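You operate a simulated robot arm through the tools that you are given. There is no shell and no other tool.

The job below is to be done with a simulated robot arm. You get a single attempt, and the scene is never put back.

JOB
Match the ring on the sheet, then fill the pair with 7 balls.
Fine: take the inner ring of the same number; both go in the nest; one push of the feed lever; end with the offset lever centred.

It is judged by the outcome, as a careful person would: the job done as asked, and still so three seconds after it is handed in. It fails if anything else is knocked over, pushed out of place, dropped, spilled or broken. Flat cloth is picked up by pressing the open fingertips on it (5 to 10 N) and closing them slowly along it; thin cloth reads only 2 to 8 mm in the jaws.

ROBOT AND FRAMES
A 7-joint arm with a two-finger parallel gripper, fixed in place. Base frame: the origin is on the floor under the middle of its stand, x ahead of it, y to its left, z up. Units: mm, rad, N and s.
With the tool pointing down near the work surface it reaches from about 440 to 900 mm from the base axis. Its first joint turns from -0.297 to 2.199 rad. Payload 1.57 kg.
Tool frame: the origin (TCP) lies between the finger pads and is the grasp point; the fingertips stand 30 mm ahead of it; z points along the fingers, y is the line along which they close. The gripper opens to 80 mm. The fingers are 17 mm wide and 12 mm thick; the gripper's body (40 by 82 mm) begins 80 mm behind the TCP.
Orientation is that of the tool frame in the base frame, as [roll, pitch, yaw] about the fixed x, y, z axes, in that order (R = Rz(yaw) Ry(pitch) Rx(roll)). With the fingers straight down and closing along the base's y, the tool's x points along the base's -x, its y along +y and its z along -z.

CONTROLS
- The arm moves only by the tool arm_command. Its argument "rows" is a list of rows, each a list of 3 entries, a list of its own where there are three numbers: the shift along the tool's x, y, z in mm, then the turn, a rotation vector about the tool's x, y, z in rad, then the closure, from 0 (fully open) to 1 (shut). In form: [[[tx, ty, tz], [rx, ry, rz], gripper], ...]. A call has 1 to 20 rows; each row is the pose to reach, as a shift and turn from the pose commanded when the call began, along the tool's axes at that moment. A row lasts 0.2 s, in which the tool goes at most 50 mm and 0.15 rad; a call with a longer step from one row to the next is refused whole, and so is a gripper value outside its range. A pose out of reach is approached as far as the arm can. The call stops where the force on the tool passes 40 N (or 10 N more than at its start, if that is more) or the arm is blocked; 0.2 s more then pass. Each finger travels about 45 mm/s and halts on what it meets, pressing with about 29 N; the grip force reading is that of the motor and also rises with nothing between the fingers. The clock runs only during rows and for 0.2 s after the last one: add rows that repeat a pose to give the fingers time. The reply holds the time, the measured pose of the TCP, the force on the tool along the base axes, the opening and the grip force, in the units named above and with some noise, with the torque about the TCP (base axes, N m) and any sound that the robot's microphone picked up.
- Cameras (640 x 400 px; columns grow to the right, rows downward): "scene" is fixed at [50, -499.4, 1615.7]; the picture's right is [0.63, -0.78, 0.00], its down [-0.40, -0.32, -0.86] and it looks along [0.67, 0.54, -0.51] (base axes); focal length 214 px, centre (320, 200). "wrist" rides on the gripper at [72, -7, -122] in the tool frame; the picture's right is [0.09, 1.00, 0.00], its down [-0.84, 0.08, -0.54] and it looks along [-0.54, 0.05, 0.84] (tool axes); focal length 238 px, centre (320, 200). There is no depth. A picture from a camera that has moved, and an enlarged one, comes with that camera's place and axes in the base frame and with its lens.
- camera(camera): a new picture of that camera. It takes no simulated time.
- move_column(by): slides the trunk up (or, below 0, down) by that many mm; the arm rides with it, the base frame stays. It gives what a move gives, with no picture.
- zoom(camera, box): a new picture of the part [left, top, right, bottom] of that camera's present view, enlarged. It takes no simulated time.
- hand_in(): hands the job in; it is judged then, once.

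Nothing tells you positions but the pictures and the camera data. Unless the task says otherwise, let go and move clear before handing in.

The tools are called after ">>>" by a JSON object that holds its "api" and its "payload". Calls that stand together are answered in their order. arm_command: Moves the arm, as the interface text tells. Its arguments: {"type":"object","properties":{"rows":{"type":"array"}},"required":["rows"]} The other tools are called the same way: move_column (by) moves the trunk up or down; camera (camera) takes a picture; zoom (camera, box) takes an enlarged picture of a part of a camera's view; hand_in () hands the job in.

At the start:

```text
clock: 0.0
ee_pos: [433.2, -20.8, 1330.9]
ee_rot: [3.141, -0.001, 3.141]
ft_force: [0.4, -0.2, -0.9]
torque: [0.04, -0.02, -0.01]
width: 80.0
grip_force: 0.2
trunk travel left (down, up): [-725.0, 65.0]
```

scene: 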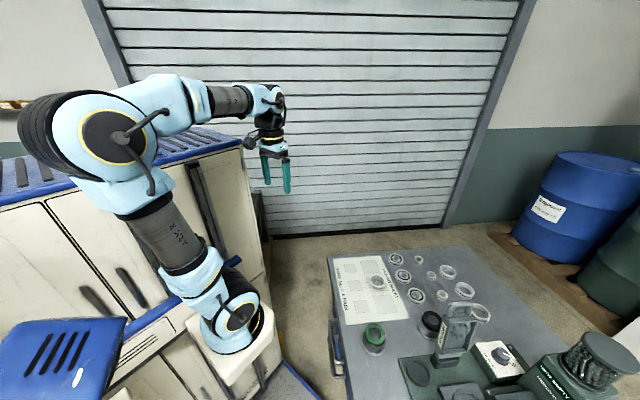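
wrist: 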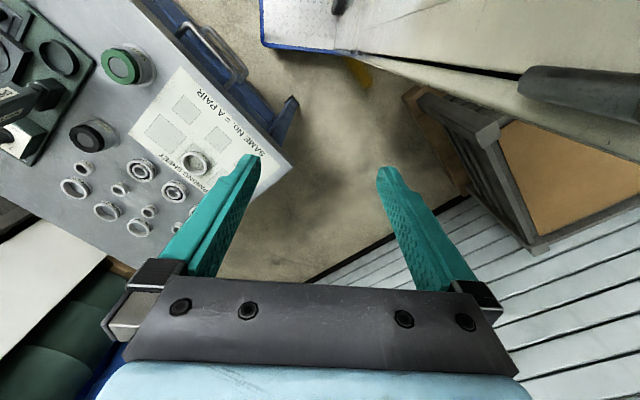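

I see a workbench with a sheet, several rings, a green fixture with levers and a barrel-like feeder. I'll look closer at it before moving anything.

>>> {"api": "zoom", "payload": {"camera": "scene", "box": [320, 240, 480, 340]}}

>>> {"api": "zoom", "payload": {"camera": "scene", "box": [390, 290, 640, 400]}}

>>> {"api": "zoom", "payload": {"camera": "wrist", "box": [0, 0, 300, 250]}}

```text
4.00 times, centred on (400, 290) of scene
camera zoom: at [50.0, -499.4, 1615.7], right [0.63, -0.78, 0.0], down [-0.4, -0.32, -0.86], along [0.67, 0.54, -0.51], focal length 858 px, centre (0, -160)
```

zoom: 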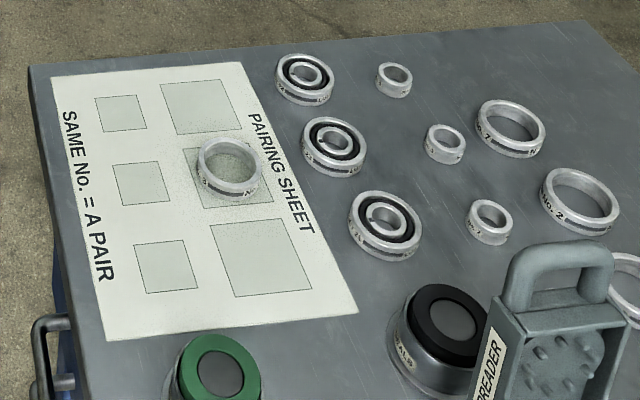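

```text
2.56 times, centred on (515, 345) of scene
camera zoom: at [50.0, -499.4, 1615.7], right [0.63, -0.78, 0.0], down [-0.4, -0.32, -0.86], along [0.67, 0.54, -0.51], focal length 549 px, centre (-179, -171)
```

zoom: 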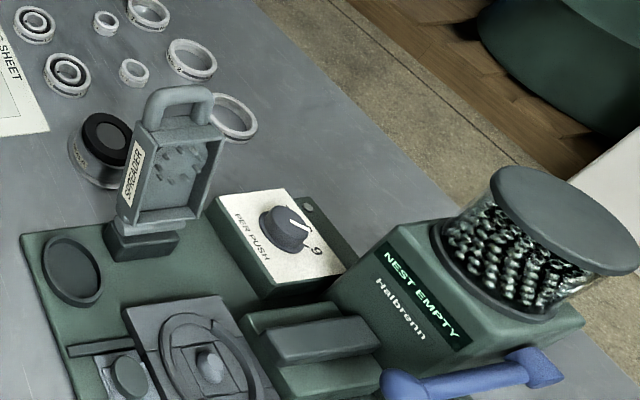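

```text
1.60 times, centred on (150, 125) of wrist
camera zoom: at [360.7, -28.2, 1452.1], right [-0.09, 1.0, 0.0], down [0.84, 0.08, 0.54], along [0.54, 0.05, -0.84], focal length 381 px, centre (592, 320)
```

zoom: 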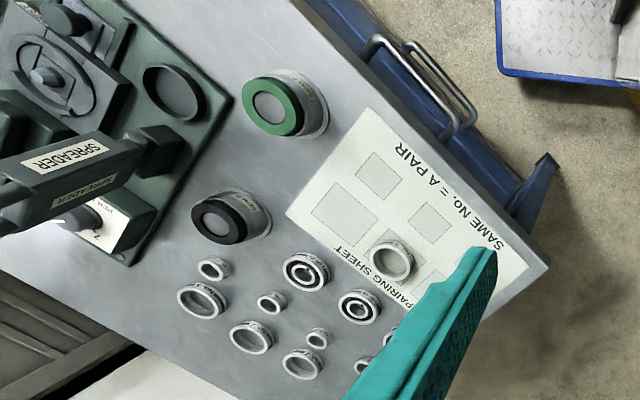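

The sheet carries one outer ring; its number is printed on the rim. I'll zoom in to read numbers and labels from the fixed camera.

>>> {"api": "zoom", "payload": {"camera": "scene", "box": [362, 270, 394, 290]}}

>>> {"api": "zoom", "payload": {"camera": "scene", "box": [385, 248, 433, 278]}}

>>> {"api": "zoom", "payload": {"camera": "scene", "box": [400, 260, 480, 310]}}

>>> {"api": "zoom", "payload": {"camera": "scene", "box": [340, 300, 420, 350]}}

>>> {"api": "zoom", "payload": {"camera": "wrist", "box": [50, 130, 210, 230]}}

>>> {"api": "zoom", "payload": {"camera": "wrist", "box": [0, 0, 160, 100]}}

```text
16.00 times, centred on (378, 280) of scene
camera zoom: at [50.0, -499.4, 1615.7], right [0.63, -0.78, 0.0], down [-0.4, -0.32, -0.86], along [0.67, 0.54, -0.51], focal length 3432 px, centre (-608, -1080)
```

zoom: 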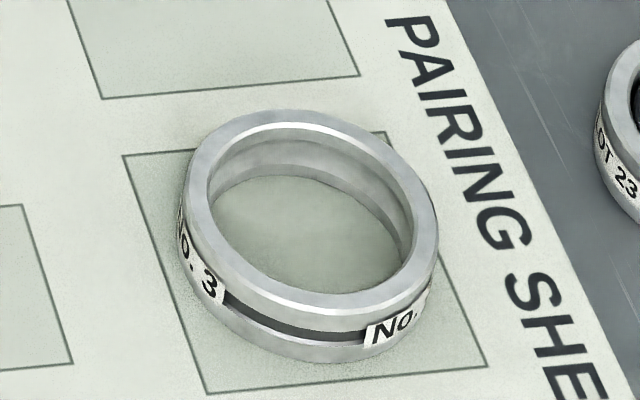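

```text
13.33 times, centred on (409, 263) of scene
camera zoom: at [50.0, -499.4, 1615.7], right [0.63, -0.78, 0.0], down [-0.4, -0.32, -0.86], along [0.67, 0.54, -0.51], focal length 2860 px, centre (-867, -640)
```

zoom: 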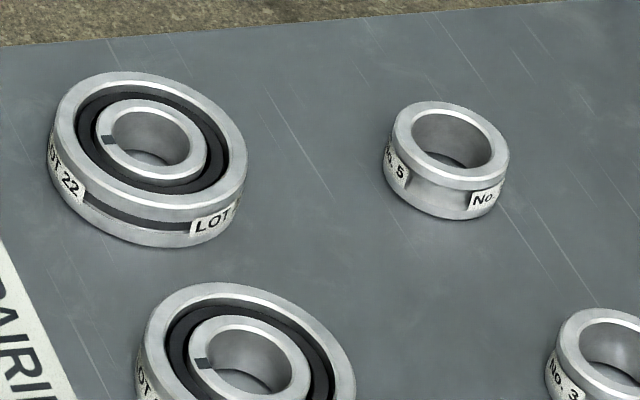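

```text
8.00 times, centred on (440, 285) of scene
camera zoom: at [50.0, -499.4, 1615.7], right [0.63, -0.78, 0.0], down [-0.4, -0.32, -0.86], along [0.67, 0.54, -0.51], focal length 1716 px, centre (-640, -480)
```

zoom: 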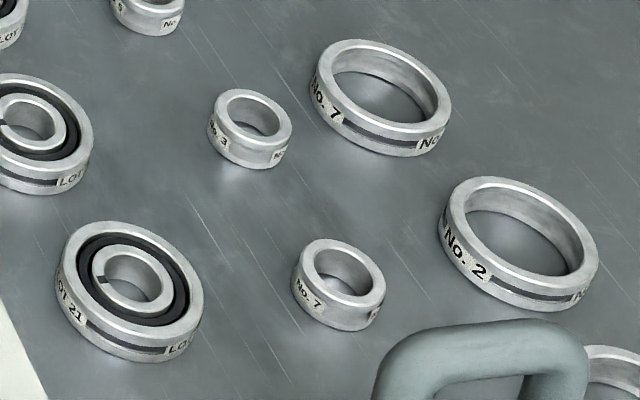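

```text
8.00 times, centred on (380, 325) of scene
camera zoom: at [50.0, -499.4, 1615.7], right [0.63, -0.78, 0.0], down [-0.4, -0.32, -0.86], along [0.67, 0.54, -0.51], focal length 1716 px, centre (-160, -800)
```

zoom: 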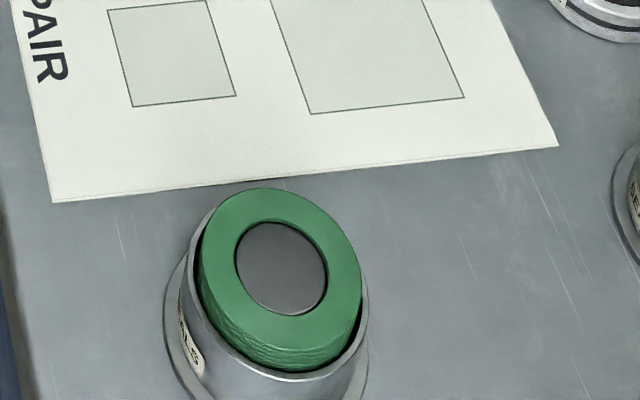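

```text
4.00 times, centred on (130, 180) of wrist
camera zoom: at [360.7, -28.2, 1452.1], right [-0.09, 1.0, 0.0], down [0.84, 0.08, 0.54], along [0.54, 0.05, -0.84], focal length 953 px, centre (1080, 280)
```

zoom: 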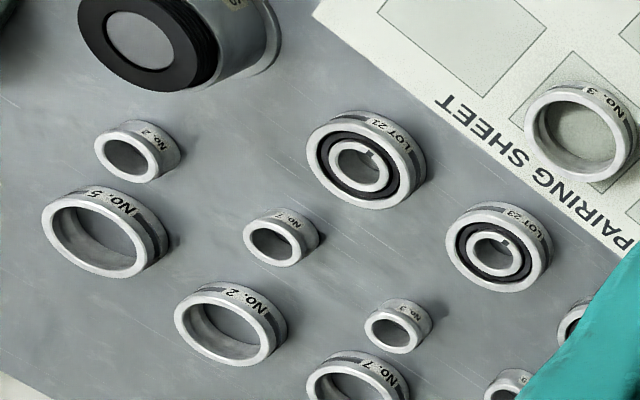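

```text
4.00 times, centred on (80, 50) of wrist
camera zoom: at [360.7, -28.2, 1452.1], right [-0.09, 1.0, 0.0], down [0.84, 0.08, 0.54], along [0.54, 0.05, -0.84], focal length 953 px, centre (1280, 800)
```

zoom: 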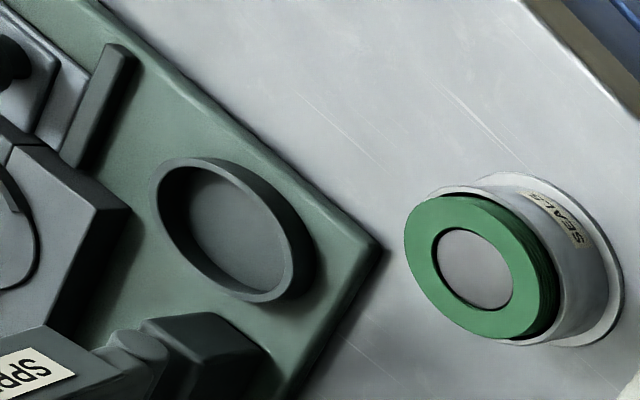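

The sheet ring is outer No. 3; the No. 3 inner ring is the middle small one, between No. 5 and No. 7. Next I'll move the arm sideways, high up, to look at the machine with the wrist camera.

>>> {"api": "arm_command", "payload": {"rows": [[[0, -35, 0], [0, 0, 0], 0], [[0, -70, 0], [0, 0, 0], 0], [[0, -105, 0], [0, 0, 0], 0], [[0, -140, 0], [0, 0, 0], 0], [[0, -175, 0], [0, 0, 0], 0], [[0, -210, 0], [0, 0, 0], 0], [[0, -245, 0], [0, 0, 0], 0], [[0, -280, 0], [0, 0, 0], 0], [[0, -315, 0], [0, 0, 0], 0], [[0, -350, 0], [0, 0, 0], 0]]}}

>>> {"api": "camera", "payload": {"camera": "wrist"}}

>>> {"api": "camera", "payload": {"camera": "scene"}}

```text
clock: 2.2
ee_pos: [434.9, -371.2, 1329.6]
ee_rot: [-3.141, 0.0, -3.14]
ft_force: [0.1, 0.7, 0.2]
torque: [-0.03, 0.0, -0.01]
width: 80.0
grip_force: 0.0
trunk travel left (down, up): [-725.0, 65.0]
```

```text
taken
camera wrist: at [361.7, -378.6, 1450.4], right [-0.09, 1.0, 0.0], down [0.84, 0.08, 0.54], along [0.54, 0.05, -0.84], focal length 238 px, centre (320, 200)
```

wrist: 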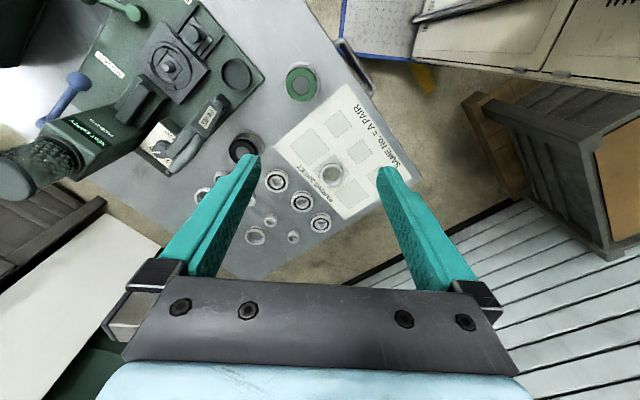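

```text
taken
```

scene: 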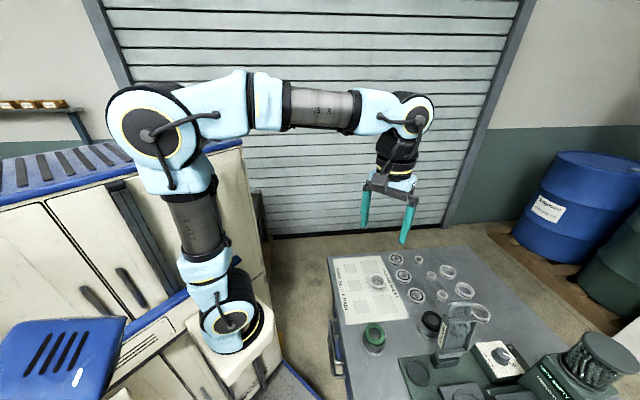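

The arm reached there freely. Zooming in on the machine from this view.

>>> {"api": "zoom", "payload": {"camera": "wrist", "box": [60, 0, 260, 125]}}

>>> {"api": "zoom", "payload": {"camera": "wrist", "box": [0, 50, 200, 200]}}

>>> {"api": "zoom", "payload": {"camera": "scene", "box": [400, 320, 560, 400]}}

```text
3.20 times, centred on (160, 62) of wrist
camera zoom: at [361.7, -378.6, 1450.4], right [-0.09, 1.0, 0.0], down [0.84, 0.08, 0.54], along [0.54, 0.05, -0.84], focal length 763 px, centre (832, 640)
```

zoom: 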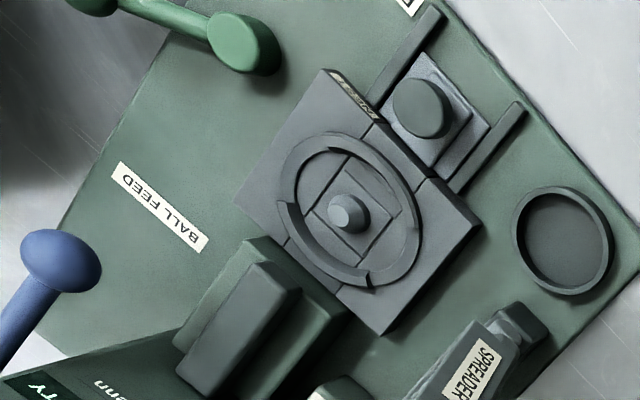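

```text
2.67 times, centred on (100, 125) of wrist
camera zoom: at [361.7, -378.6, 1450.4], right [-0.09, 1.0, 0.0], down [0.84, 0.08, 0.54], along [0.54, 0.05, -0.84], focal length 636 px, centre (907, 400)
```

zoom: 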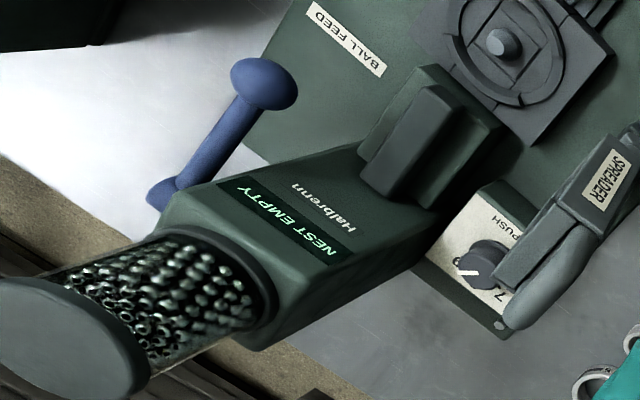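

```text
4.00 times, centred on (480, 360) of scene
camera zoom: at [50.0, -499.4, 1615.7], right [0.63, -0.78, 0.0], down [-0.4, -0.32, -0.86], along [0.67, 0.54, -0.51], focal length 858 px, centre (-320, -440)
```

zoom: 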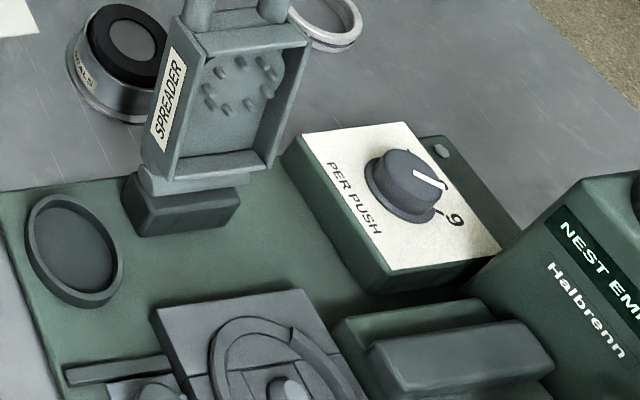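

The feed lever is blue, labelled BALL FEED; a dial reads PER PUSH. I'll yaw the tool by 90° so that the wrist camera faces the machine, staying high.

>>> {"api": "arm_command", "payload": {"rows": [[[0, 0, 0], [0, 0, 0.14], 0], [[0, -5, 0], [0, 0, 0.28], 0], [[0, -10, 0], [0, 0, 0.42], 0], [[0, -15, 0], [0, 0, 0.56], 0], [[0, -20, 0], [0, 0, 0.7], 0], [[0, -25, 0], [0, 0, 0.84], 0], [[0, -30, 0], [0, 0, 0.98], 0], [[0, -35, 0], [0, 0, 1.12], 0], [[0, -40, 0], [0, 0, 1.26], 0], [[0, -40, 0], [0, 0, 1.4], 0], [[0, -40, 0], [0, 0, 1.5708], 0]]}}

>>> {"api": "camera", "payload": {"camera": "wrist"}}

```text
refused: row 11 steps farther than a row can; nothing moved
```

```text
taken
camera wrist: at [361.7, -378.6, 1450.4], right [-0.09, 1.0, 0.0], down [0.84, 0.08, 0.54], along [0.54, 0.05, -0.84], focal length 238 px, centre (320, 200)
```

wrist: 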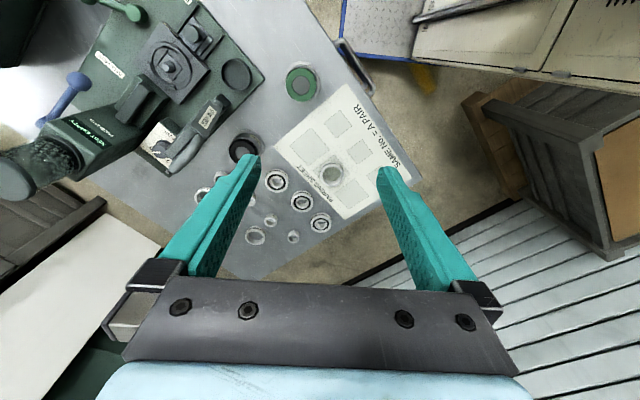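

The last step was slightly over the limit; I'll repeat with even steps.

>>> {"api": "arm_command", "payload": {"rows": [[[0, 0, 0], [0, 0, 0.14], 0], [[0, -5, 0], [0, 0, 0.28], 0], [[0, -10, 0], [0, 0, 0.42], 0], [[0, -15, 0], [0, 0, 0.56], 0], [[0, -20, 0], [0, 0, 0.7], 0], [[0, -25, 0], [0, 0, 0.84], 0], [[0, -30, 0], [0, 0, 0.98], 0], [[0, -35, 0], [0, 0, 1.12], 0], [[0, -40, 0], [0, 0, 1.26], 0], [[0, -40, 0], [0, 0, 1.4], 0], [[0, -40, 0], [0, 0, 1.5], 0], [[0, -40, 0], [0, 0, 1.5708], 0]]}}

>>> {"api": "camera", "payload": {"camera": "wrist"}}

```text
clock: 4.8
ee_pos: [433.7, -410.3, 1331.0]
ee_rot: [3.141, 0.001, 1.571]
ft_force: [-0.2, 0.2, 0.1]
torque: [0.01, -0.02, -0.01]
width: 80.3
grip_force: 0.1
trunk travel left (down, up): [-725.0, 65.0]
```

```text
taken
camera wrist: at [425.6, -339.3, 1451.5], right [1.0, 0.09, 0.0], down [0.08, -0.84, 0.54], along [0.05, -0.54, -0.84], focal length 238 px, centre (320, 200)
```

wrist: 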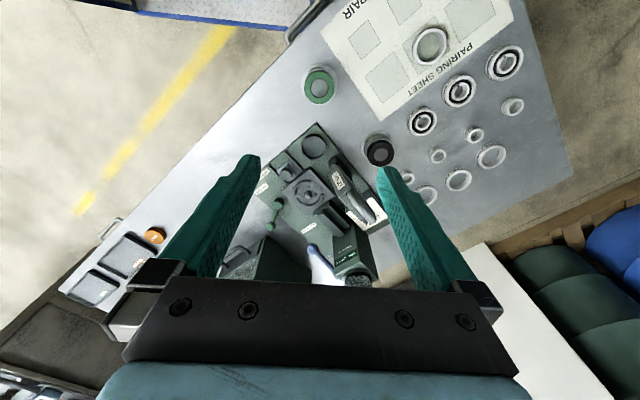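

>>> {"api": "zoom", "payload": {"camera": "wrist", "box": [240, 110, 400, 210]}}

>>> {"api": "zoom", "payload": {"camera": "wrist", "box": [200, 180, 400, 305]}}

>>> {"api": "zoom", "payload": {"camera": "wrist", "box": [40, 190, 280, 340]}}

>>> {"api": "zoom", "payload": {"camera": "wrist", "box": [320, 0, 560, 210]}}

```text
4.00 times, centred on (320, 160) of wrist
camera zoom: at [425.6, -339.3, 1451.5], right [1.0, 0.09, 0.0], down [0.08, -0.84, 0.54], along [0.05, -0.54, -0.84], focal length 953 px, centre (320, 360)
```

zoom: 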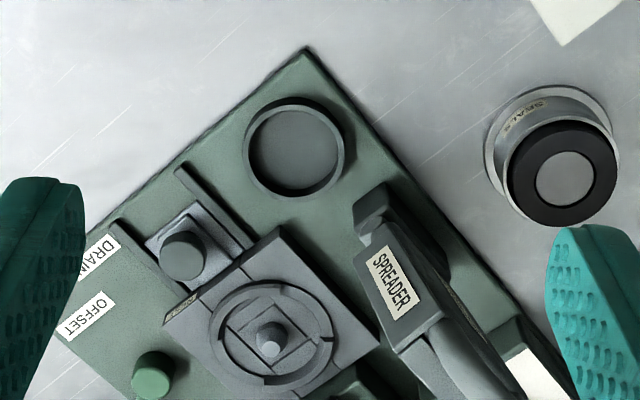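

```text
3.20 times, centred on (300, 242) of wrist
camera zoom: at [425.6, -339.3, 1451.5], right [1.0, 0.09, 0.0], down [0.08, -0.84, 0.54], along [0.05, -0.54, -0.84], focal length 763 px, centre (384, 64)
```

zoom: 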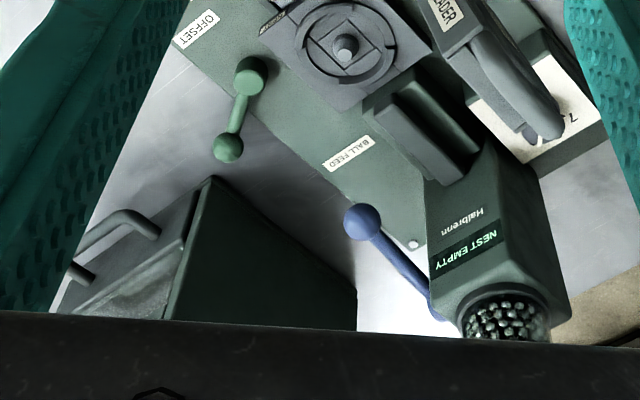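

```text
2.67 times, centred on (160, 265) of wrist
camera zoom: at [425.6, -339.3, 1451.5], right [1.0, 0.09, 0.0], down [0.08, -0.84, 0.54], along [0.05, -0.54, -0.84], focal length 636 px, centre (747, 27)
```

zoom: 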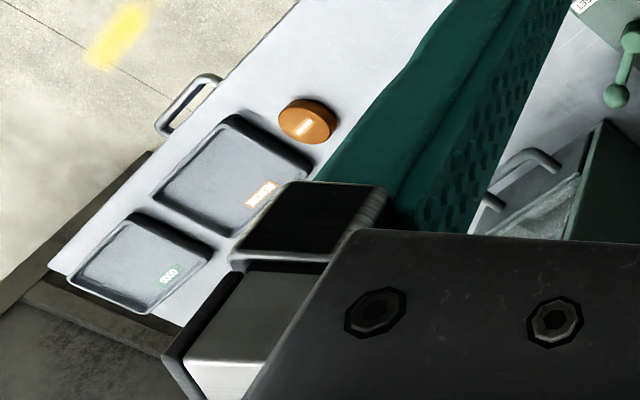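

```text
1.90 times, centred on (440, 105) of wrist
camera zoom: at [425.6, -339.3, 1451.5], right [1.0, 0.09, 0.0], down [0.08, -0.84, 0.54], along [0.05, -0.54, -0.84], focal length 454 px, centre (91, 381)
```

zoom: 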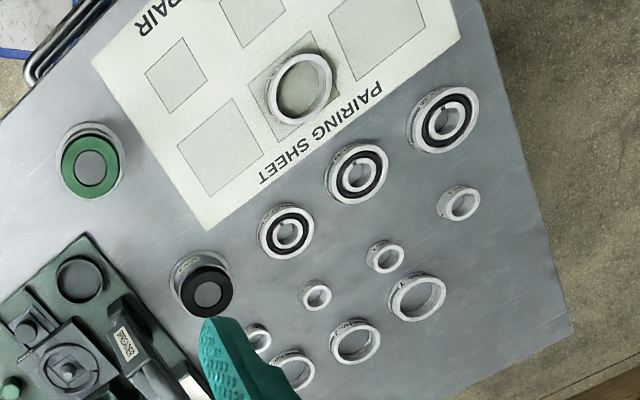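

I can make out OFFSET, DRAIN, BALL FEED and PER PUSH. Zooming further on each control.

>>> {"api": "zoom", "payload": {"camera": "wrist", "box": [252, 160, 316, 200]}}

>>> {"api": "zoom", "payload": {"camera": "wrist", "box": [276, 160, 340, 210]}}

>>> {"api": "zoom", "payload": {"camera": "wrist", "box": [260, 200, 340, 250]}}

>>> {"api": "zoom", "payload": {"camera": "scene", "box": [470, 335, 534, 375]}}

>>> {"api": "zoom", "payload": {"camera": "scene", "box": [430, 368, 526, 428]}}

```text
10.00 times, centred on (284, 180) of wrist
camera zoom: at [425.6, -339.3, 1451.5], right [1.0, 0.09, 0.0], down [0.08, -0.84, 0.54], along [0.05, -0.54, -0.84], focal length 2384 px, centre (680, 400)
```

zoom: 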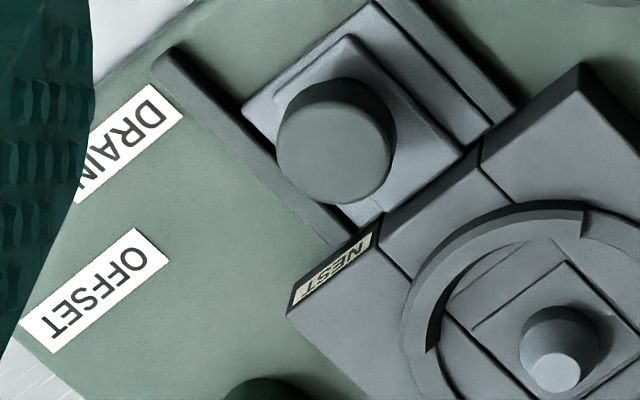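

```text
8.00 times, centred on (308, 185) of wrist
camera zoom: at [425.6, -339.3, 1451.5], right [1.0, 0.09, 0.0], down [0.08, -0.84, 0.54], along [0.05, -0.54, -0.84], focal length 1907 px, centre (416, 320)
```

zoom: 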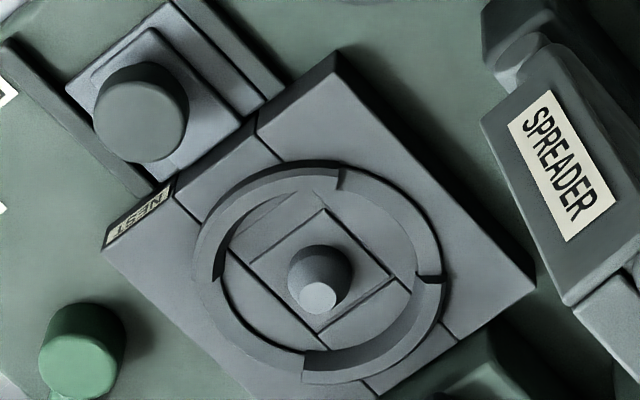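

```text
8.00 times, centred on (300, 225) of wrist
camera zoom: at [425.6, -339.3, 1451.5], right [1.0, 0.09, 0.0], down [0.08, -0.84, 0.54], along [0.05, -0.54, -0.84], focal length 1907 px, centre (480, 0)
```

zoom: 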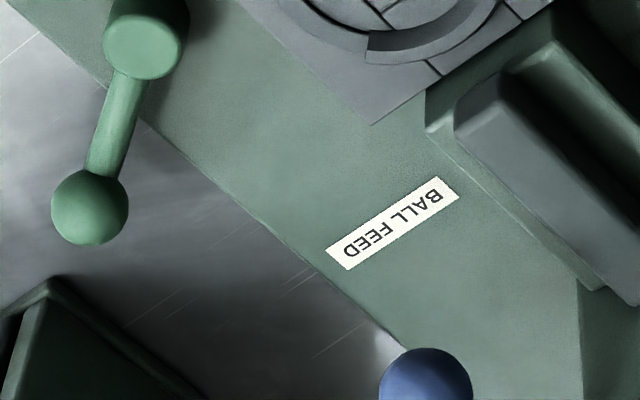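

```text
10.00 times, centred on (502, 355) of scene
camera zoom: at [50.0, -499.4, 1615.7], right [0.63, -0.78, 0.0], down [-0.4, -0.32, -0.86], along [0.67, 0.54, -0.51], focal length 2145 px, centre (-1500, -1350)
```

zoom: 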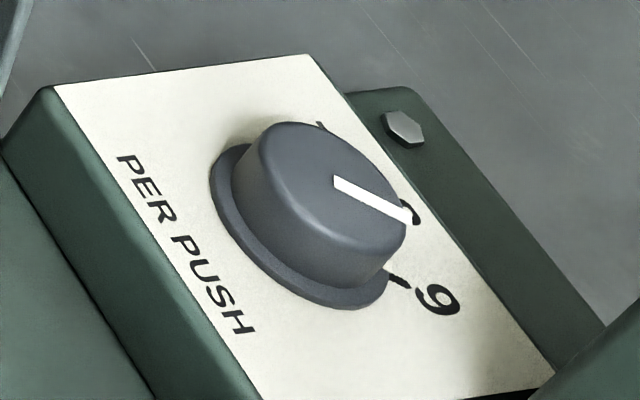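

```text
refused: 428 is not a number from 0 to 400
```

The layout is clear now: the bench lies at 45° to the base axes; nest near (410,-655), with gaps in its wall for the fingers on the (+x,+y) diagonal. I'll move above the nest with the fingers turned to that diagonal, still high.

>>> {"api": "arm_command", "payload": {"rows": [[[-30, -3, 0], [0, 0, -0.1], 0], [[-60, -6, 0], [0, 0, -0.2], 0], [[-90, -9, 10], [0, 0, -0.3], 0], [[-120, -12, 20], [0, 0, -0.4], 0], [[-150, -15, 30], [0, 0, -0.5], 0], [[-180, -18, 40], [0, 0, -0.6], 0], [[-215, -20, 50], [0, 0, -0.7], 0], [[-245, -22, 60], [0, 0, -0.7854], 0], [[-245, -22, 60], [0, 0, -0.7854], 0]]}}

>>> {"api": "camera", "payload": {"camera": "wrist"}}

>>> {"api": "camera", "payload": {"camera": "scene"}}

```text
clock: 6.8
ee_pos: [410.7, -655.7, 1269.9]
ee_rot: [3.141, 0.0, 2.358]
ft_force: [0.8, -0.3, -0.5]
torque: [-0.02, -0.01, -0.01]
width: 79.8
grip_force: 0.1
trunk travel left (down, up): [-725.0, 65.0]
```

```text
taken
camera wrist: at [355.1, -610.1, 1391.5], right [0.64, 0.77, 0.0], down [0.65, -0.54, 0.54], along [0.42, -0.35, -0.84], focal length 238 px, centre (320, 200)
```

wrist: 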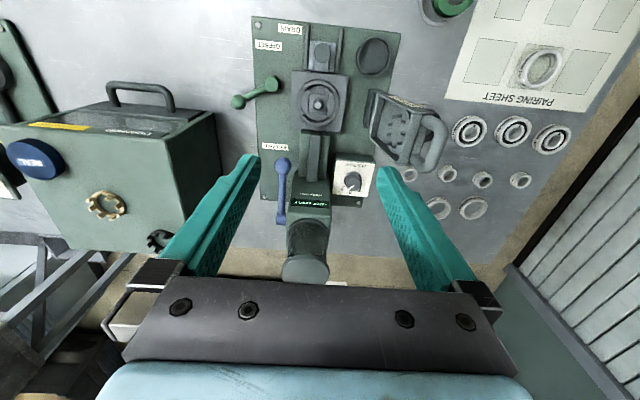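

```text
taken
```

scene: 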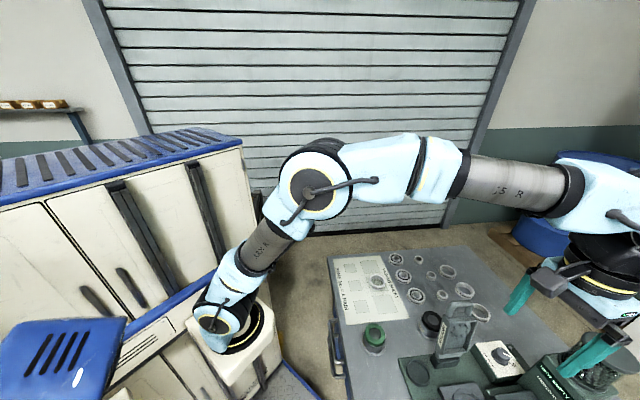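

Great view with everything aligned to the picture. I'll zoom in on nest, levers, dial and rings.

>>> {"api": "zoom", "payload": {"camera": "wrist", "box": [270, 30, 366, 140]}}

>>> {"api": "zoom", "payload": {"camera": "wrist", "box": [226, 16, 346, 116]}}

>>> {"api": "zoom", "payload": {"camera": "wrist", "box": [250, 130, 390, 230]}}

>>> {"api": "zoom", "payload": {"camera": "wrist", "box": [326, 156, 382, 204]}}

>>> {"api": "zoom", "payload": {"camera": "wrist", "box": [400, 110, 590, 230]}}

>>> {"api": "zoom", "payload": {"camera": "wrist", "box": [0, 70, 250, 260]}}

```text
3.64 times, centred on (318, 85) of wrist
camera zoom: at [355.1, -610.1, 1391.5], right [0.64, 0.77, 0.0], down [0.65, -0.54, 0.54], along [0.42, -0.35, -0.84], focal length 867 px, centre (327, 618)
```

zoom: 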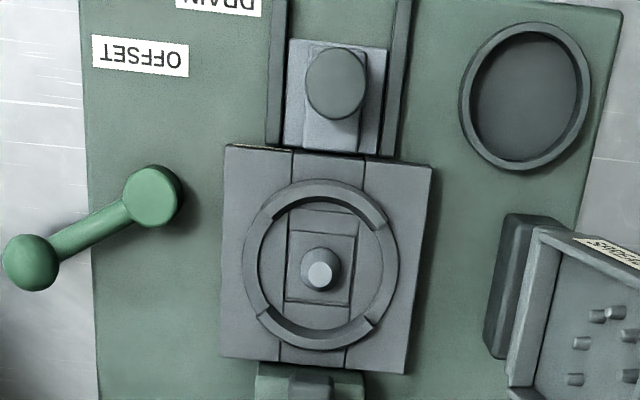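

```text
4.00 times, centred on (286, 66) of wrist
camera zoom: at [355.1, -610.1, 1391.5], right [0.64, 0.77, 0.0], down [0.65, -0.54, 0.54], along [0.42, -0.35, -0.84], focal length 953 px, centre (456, 736)
```

zoom: 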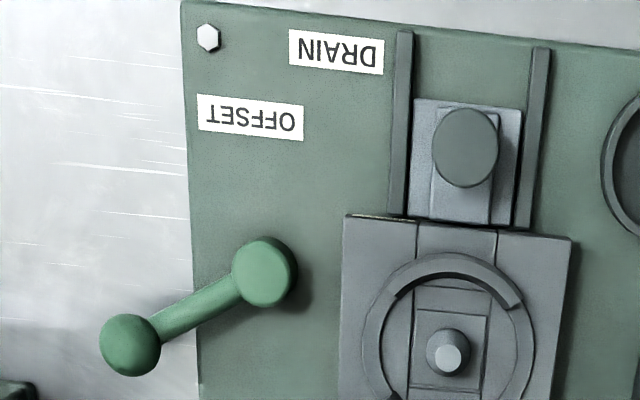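

```text
4.00 times, centred on (320, 180) of wrist
camera zoom: at [355.1, -610.1, 1391.5], right [0.64, 0.77, 0.0], down [0.65, -0.54, 0.54], along [0.42, -0.35, -0.84], focal length 953 px, centre (320, 280)
```

zoom: 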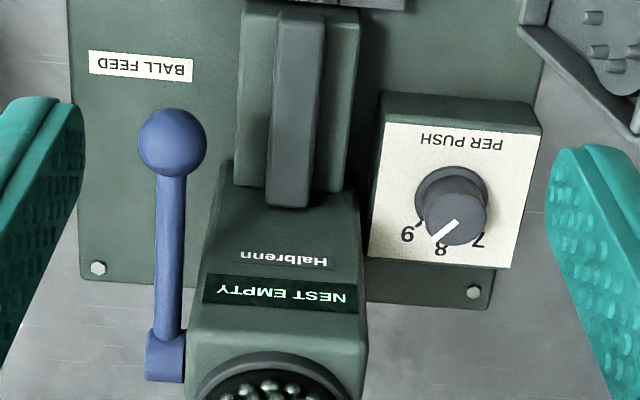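

```text
8.33 times, centred on (354, 180) of wrist
camera zoom: at [355.1, -610.1, 1391.5], right [0.64, 0.77, 0.0], down [0.65, -0.54, 0.54], along [0.42, -0.35, -0.84], focal length 1986 px, centre (37, 367)
```

zoom: 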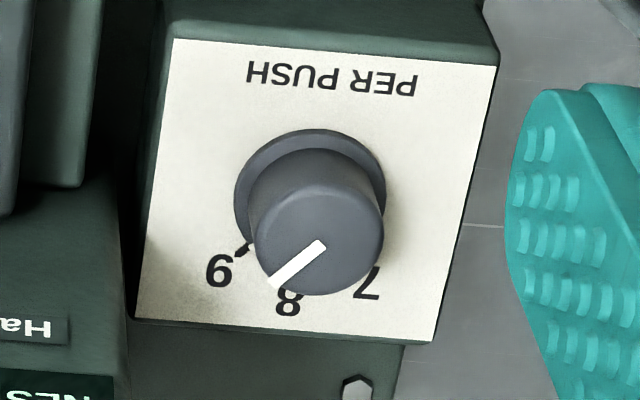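

```text
3.33 times, centred on (495, 170) of wrist
camera zoom: at [355.1, -610.1, 1391.5], right [0.64, 0.77, 0.0], down [0.65, -0.54, 0.54], along [0.42, -0.35, -0.84], focal length 794 px, centre (-263, 300)
```

zoom: 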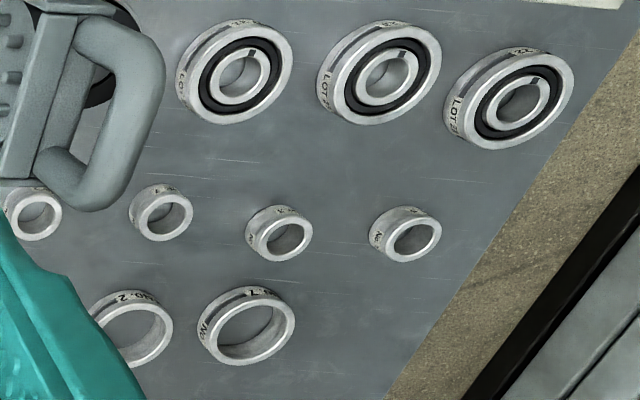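

```text
2.11 times, centred on (125, 165) of wrist
camera zoom: at [355.1, -610.1, 1391.5], right [0.64, 0.77, 0.0], down [0.65, -0.54, 0.54], along [0.42, -0.35, -0.84], focal length 502 px, centre (730, 274)
```

zoom: 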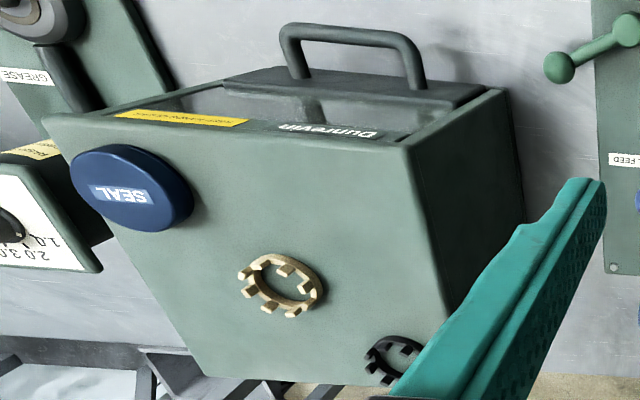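

The dial pointer sits at 9; 8 and 7 follow counter-clockwise. I'll go lower over the nest for a more accurate look at post, arcs and offset lever.

>>> {"api": "arm_command", "payload": {"rows": [[[0, 0, 30], [0, 0, 0], 0], [[0, 0, 60], [0, 0, 0], 0], [[0, 0, 90], [0, 0, 0], 0], [[0, 0, 120], [0, 0, 0], 0], [[0, 0, 140], [0, 0, 0], 0], [[0, 0, 140], [0, 0, 0], 0]]}}

>>> {"api": "camera", "payload": {"camera": "wrist"}}

>>> {"api": "zoom", "payload": {"camera": "wrist", "box": [240, 30, 400, 150]}}

>>> {"api": "camera", "payload": {"camera": "scene"}}

```text
clock: 8.2
ee_pos: [412.6, -656.8, 1132.5]
ee_rot: [-3.141, 0.0, 2.357]
ft_force: [0.8, -0.3, 0.3]
torque: [-0.03, 0.01, -0.02]
width: 79.8
grip_force: 0.0
trunk travel left (down, up): [-725.0, 65.0]
```

```text
taken
camera wrist: at [355.9, -610.1, 1254.1], right [0.64, 0.77, 0.0], down [0.65, -0.54, 0.54], along [0.42, -0.35, -0.84], focal length 238 px, centre (320, 200)
```

wrist: 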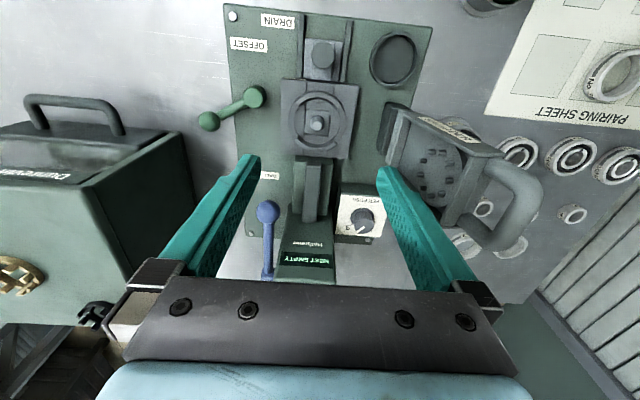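

```text
3.33 times, centred on (320, 90) of wrist
camera zoom: at [355.9, -610.1, 1254.1], right [0.64, 0.77, 0.0], down [0.65, -0.54, 0.54], along [0.42, -0.35, -0.84], focal length 794 px, centre (320, 567)
```

zoom: 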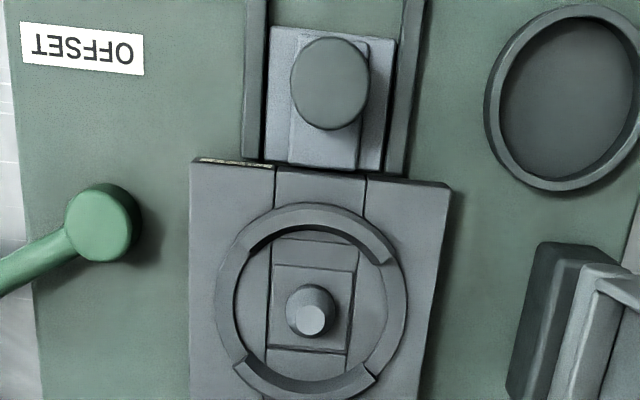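

```text
taken
```

scene: 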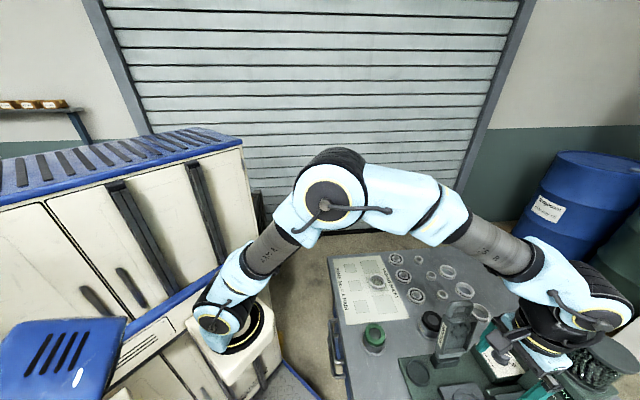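

Zooming in on the offset lever hub and its surroundings for marks, and on the nest slot.

>>> {"api": "zoom", "payload": {"camera": "wrist", "box": [190, 30, 290, 140]}}

>>> {"api": "zoom", "payload": {"camera": "wrist", "box": [280, 70, 360, 165]}}

>>> {"api": "zoom", "payload": {"camera": "wrist", "box": [330, 185, 390, 250]}}

>>> {"api": "zoom", "payload": {"camera": "wrist", "box": [240, 150, 340, 280]}}

```text
3.64 times, centred on (240, 85) of wrist
camera zoom: at [355.9, -610.1, 1254.1], right [0.64, 0.77, 0.0], down [0.65, -0.54, 0.54], along [0.42, -0.35, -0.84], focal length 867 px, centre (611, 618)
```

zoom: 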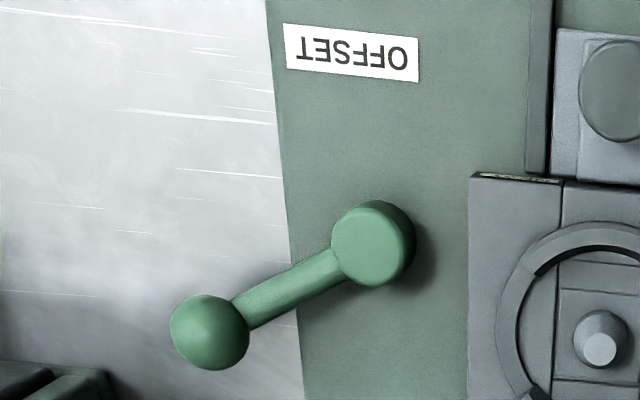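

```text
4.21 times, centred on (320, 118) of wrist
camera zoom: at [355.9, -610.1, 1254.1], right [0.64, 0.77, 0.0], down [0.65, -0.54, 0.54], along [0.42, -0.35, -0.84], focal length 1004 px, centre (320, 547)
```

zoom: 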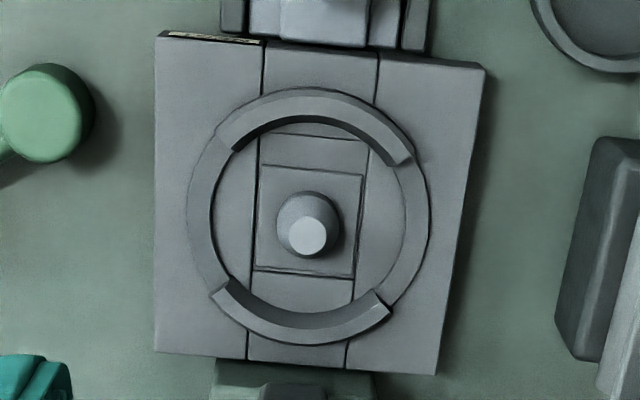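

```text
6.15 times, centred on (360, 218) of wrist
camera zoom: at [355.9, -610.1, 1254.1], right [0.64, 0.77, 0.0], down [0.65, -0.54, 0.54], along [0.42, -0.35, -0.84], focal length 1467 px, centre (74, 92)
```

zoom: 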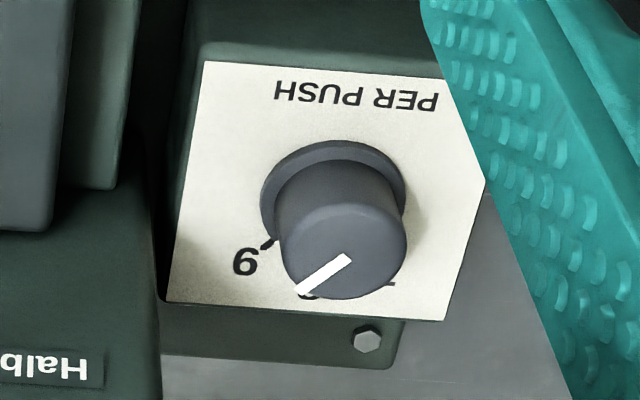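

```text
3.08 times, centred on (290, 215) of wrist
camera zoom: at [355.9, -610.1, 1254.1], right [0.64, 0.77, 0.0], down [0.65, -0.54, 0.54], along [0.42, -0.35, -0.84], focal length 733 px, centre (412, 154)
```

zoom: 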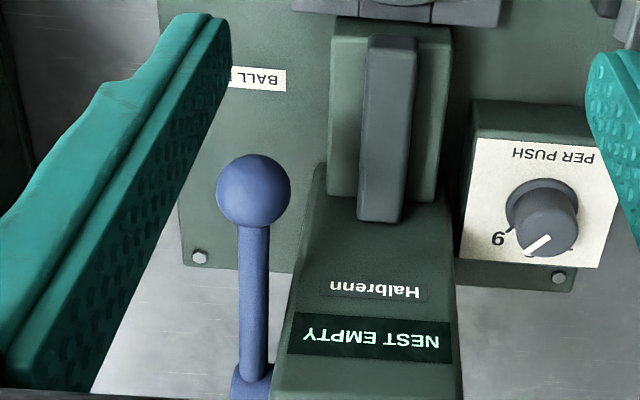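

I want a true plan view of the nest to tell whether the post is centred now. I'll shift so the camera is straight above it.

>>> {"api": "arm_command", "payload": {"rows": [[[0, 0, -40], [0, 0, 0], 0], [[-20, 1, -70], [0, 0, 0], 0], [[-45, 2, -90], [0, 0, 0], 0], [[-70, 3, -90], [0, 0, 0], 0], [[-95, 3, -90], [0, 0, 0], 0], [[-95, 3, -90], [0, 0, 0], 0]]}}

>>> {"api": "camera", "payload": {"camera": "wrist"}}

>>> {"api": "zoom", "payload": {"camera": "wrist", "box": [270, 15, 370, 80]}}

>>> {"api": "zoom", "payload": {"camera": "wrist", "box": [240, 90, 400, 200]}}

```text
clock: 9.6
ee_pos: [481.2, -723.0, 1221.8]
ee_rot: [-3.141, 0.002, 2.356]
ft_force: [-0.6, -0.6, -0.3]
torque: [-0.01, 0.02, -0.02]
width: 80.1
grip_force: 0.0
trunk travel left (down, up): [-725.0, 65.0]
```

```text
taken
camera wrist: at [424.1, -676.8, 1342.0], right [0.64, 0.77, 0.0], down [0.65, -0.54, 0.54], along [0.42, -0.35, -0.84], focal length 238 px, centre (320, 200)
```

wrist: 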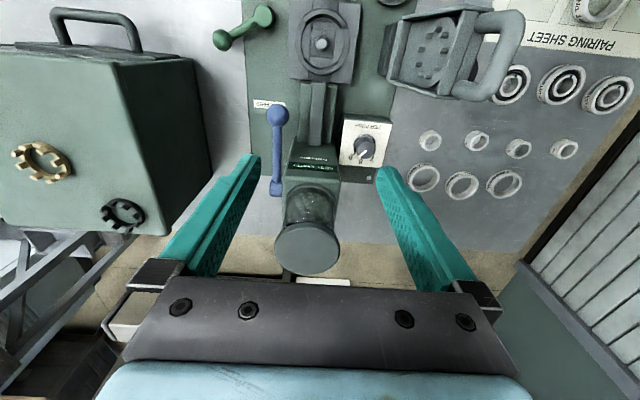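

```text
6.15 times, centred on (320, 48) of wrist
camera zoom: at [424.1, -676.8, 1342.0], right [0.64, 0.77, 0.0], down [0.65, -0.54, 0.54], along [0.42, -0.35, -0.84], focal length 1467 px, centre (320, 1138)
```

zoom: 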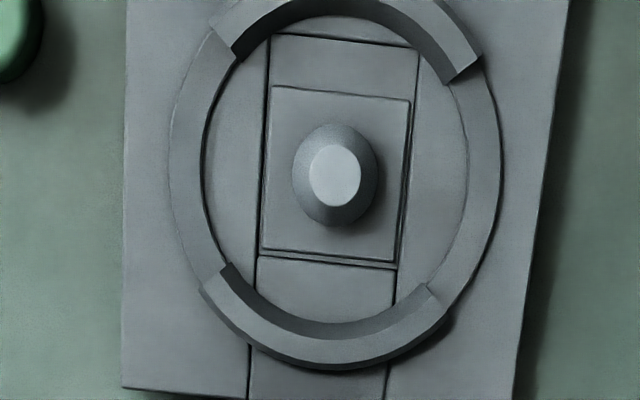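

```text
3.64 times, centred on (320, 145) of wrist
camera zoom: at [424.1, -676.8, 1342.0], right [0.64, 0.77, 0.0], down [0.65, -0.54, 0.54], along [0.42, -0.35, -0.84], focal length 867 px, centre (320, 400)
```

zoom: 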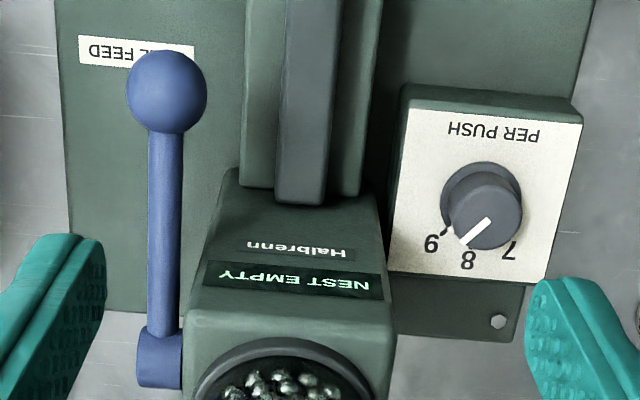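

>>> {"api": "zoom", "payload": {"camera": "wrist", "box": [272, 0, 368, 90]}}

>>> {"api": "zoom", "payload": {"camera": "wrist", "box": [200, 0, 296, 60]}}

>>> {"api": "zoom", "payload": {"camera": "wrist", "box": [330, 110, 400, 180]}}

```text
4.44 times, centred on (320, 45) of wrist
camera zoom: at [424.1, -676.8, 1342.0], right [0.64, 0.77, 0.0], down [0.65, -0.54, 0.54], along [0.42, -0.35, -0.84], focal length 1059 px, centre (320, 889)
```

zoom: 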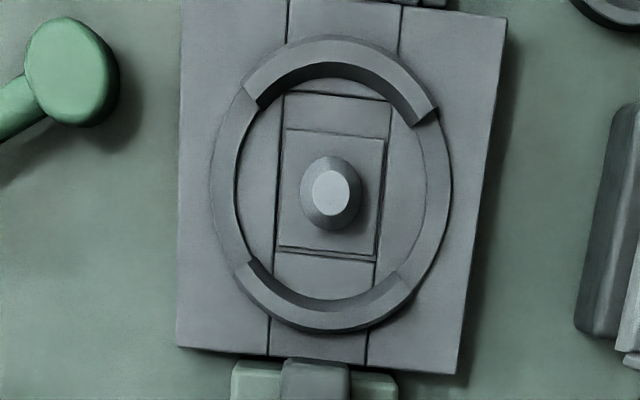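

```text
6.67 times, centred on (248, 30) of wrist
camera zoom: at [424.1, -676.8, 1342.0], right [0.64, 0.77, 0.0], down [0.65, -0.54, 0.54], along [0.42, -0.35, -0.84], focal length 1589 px, centre (800, 1333)
```

zoom: 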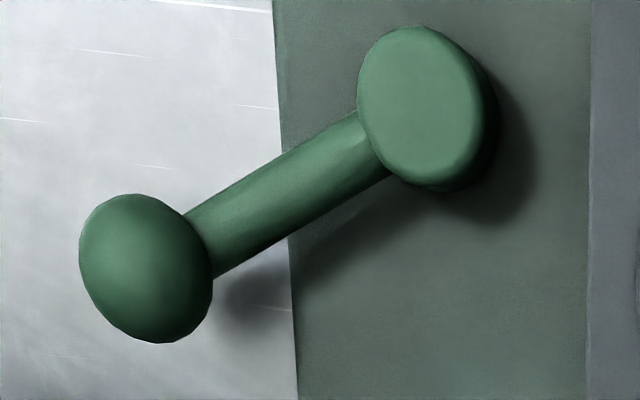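

```text
5.71 times, centred on (365, 145) of wrist
camera zoom: at [424.1, -676.8, 1342.0], right [0.64, 0.77, 0.0], down [0.65, -0.54, 0.54], along [0.42, -0.35, -0.84], focal length 1362 px, centre (63, 514)
```

zoom: 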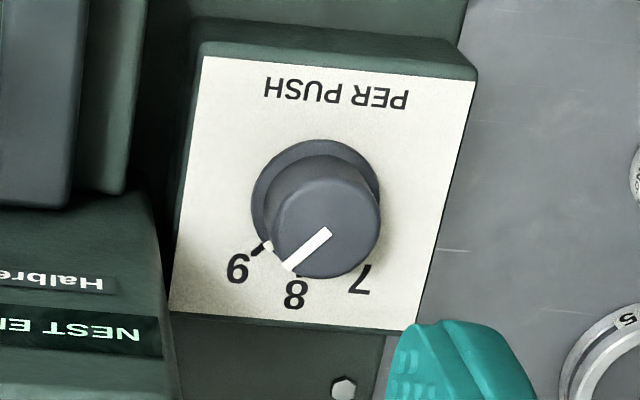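

The post is currently centred and its slot leaves room towards the drain side, so the lever's present position is "centred". I'll check camera calibration against the fingertips.

>>> {"api": "zoom", "payload": {"camera": "wrist", "box": [230, 140, 294, 190]}}

>>> {"api": "zoom", "payload": {"camera": "wrist", "box": [356, 150, 420, 200]}}

```text
8.00 times, centred on (262, 165) of wrist
camera zoom: at [424.1, -676.8, 1342.0], right [0.64, 0.77, 0.0], down [0.65, -0.54, 0.54], along [0.42, -0.35, -0.84], focal length 1907 px, centre (784, 480)
```

zoom: 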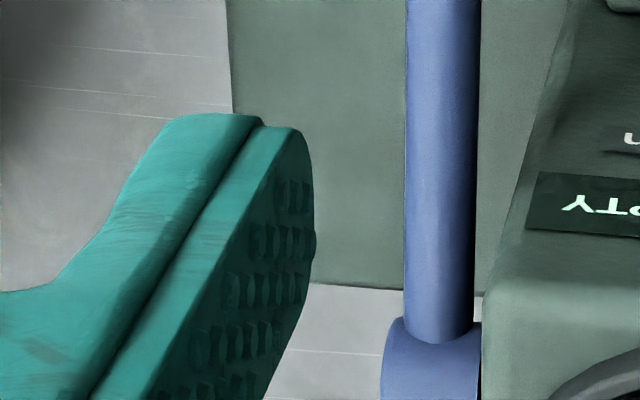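

```text
8.00 times, centred on (388, 175) of wrist
camera zoom: at [424.1, -676.8, 1342.0], right [0.64, 0.77, 0.0], down [0.65, -0.54, 0.54], along [0.42, -0.35, -0.84], focal length 1907 px, centre (-224, 400)
```

zoom: 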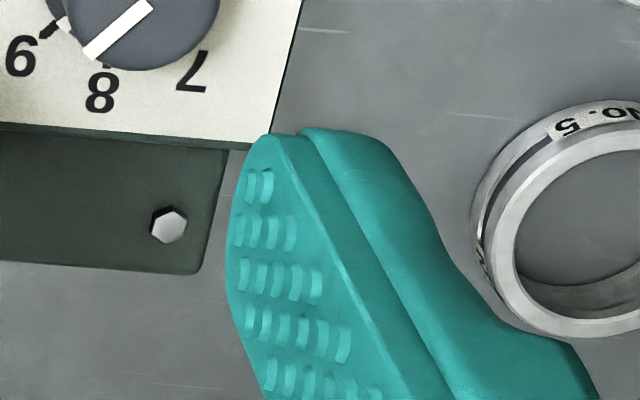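

>>> {"api": "zoom", "payload": {"camera": "wrist", "box": [400, 100, 592, 220]}}

>>> {"api": "zoom", "payload": {"camera": "wrist", "box": [376, 0, 536, 110]}}

>>> {"api": "zoom", "payload": {"camera": "scene", "box": [422, 263, 438, 283]}}

```text
3.33 times, centred on (496, 160) of wrist
camera zoom: at [424.1, -676.8, 1342.0], right [0.64, 0.77, 0.0], down [0.65, -0.54, 0.54], along [0.42, -0.35, -0.84], focal length 794 px, centre (-267, 333)
```

zoom: 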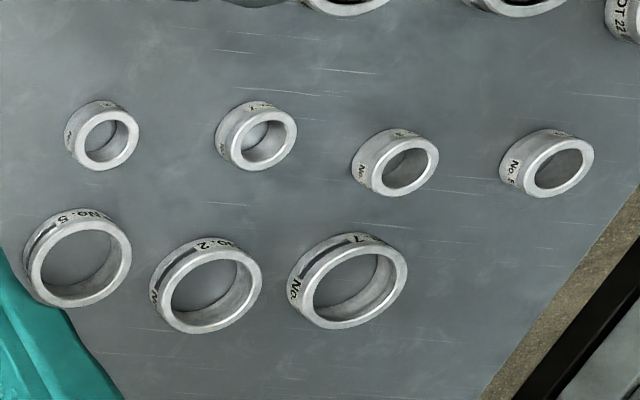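

```text
3.64 times, centred on (456, 55) of wrist
camera zoom: at [424.1, -676.8, 1342.0], right [0.64, 0.77, 0.0], down [0.65, -0.54, 0.54], along [0.42, -0.35, -0.84], focal length 867 px, centre (-174, 727)
```

zoom: 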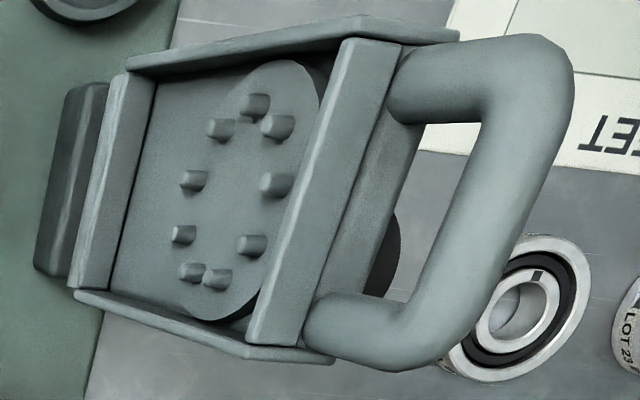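

```text
16.00 times, centred on (430, 273) of scene
camera zoom: at [50.0, -499.4, 1615.7], right [0.63, -0.78, 0.0], down [-0.4, -0.32, -0.86], along [0.67, 0.54, -0.51], focal length 3432 px, centre (-1440, -968)
```

zoom: 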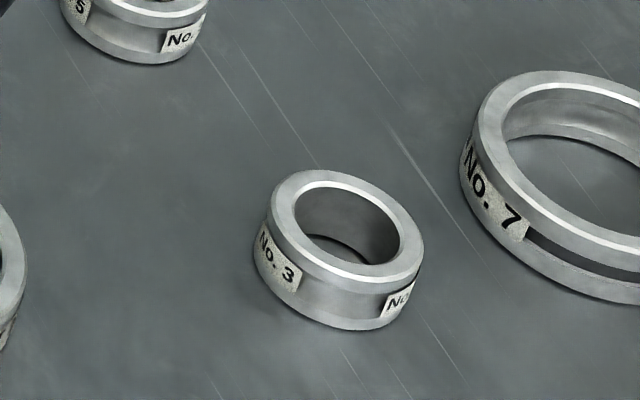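

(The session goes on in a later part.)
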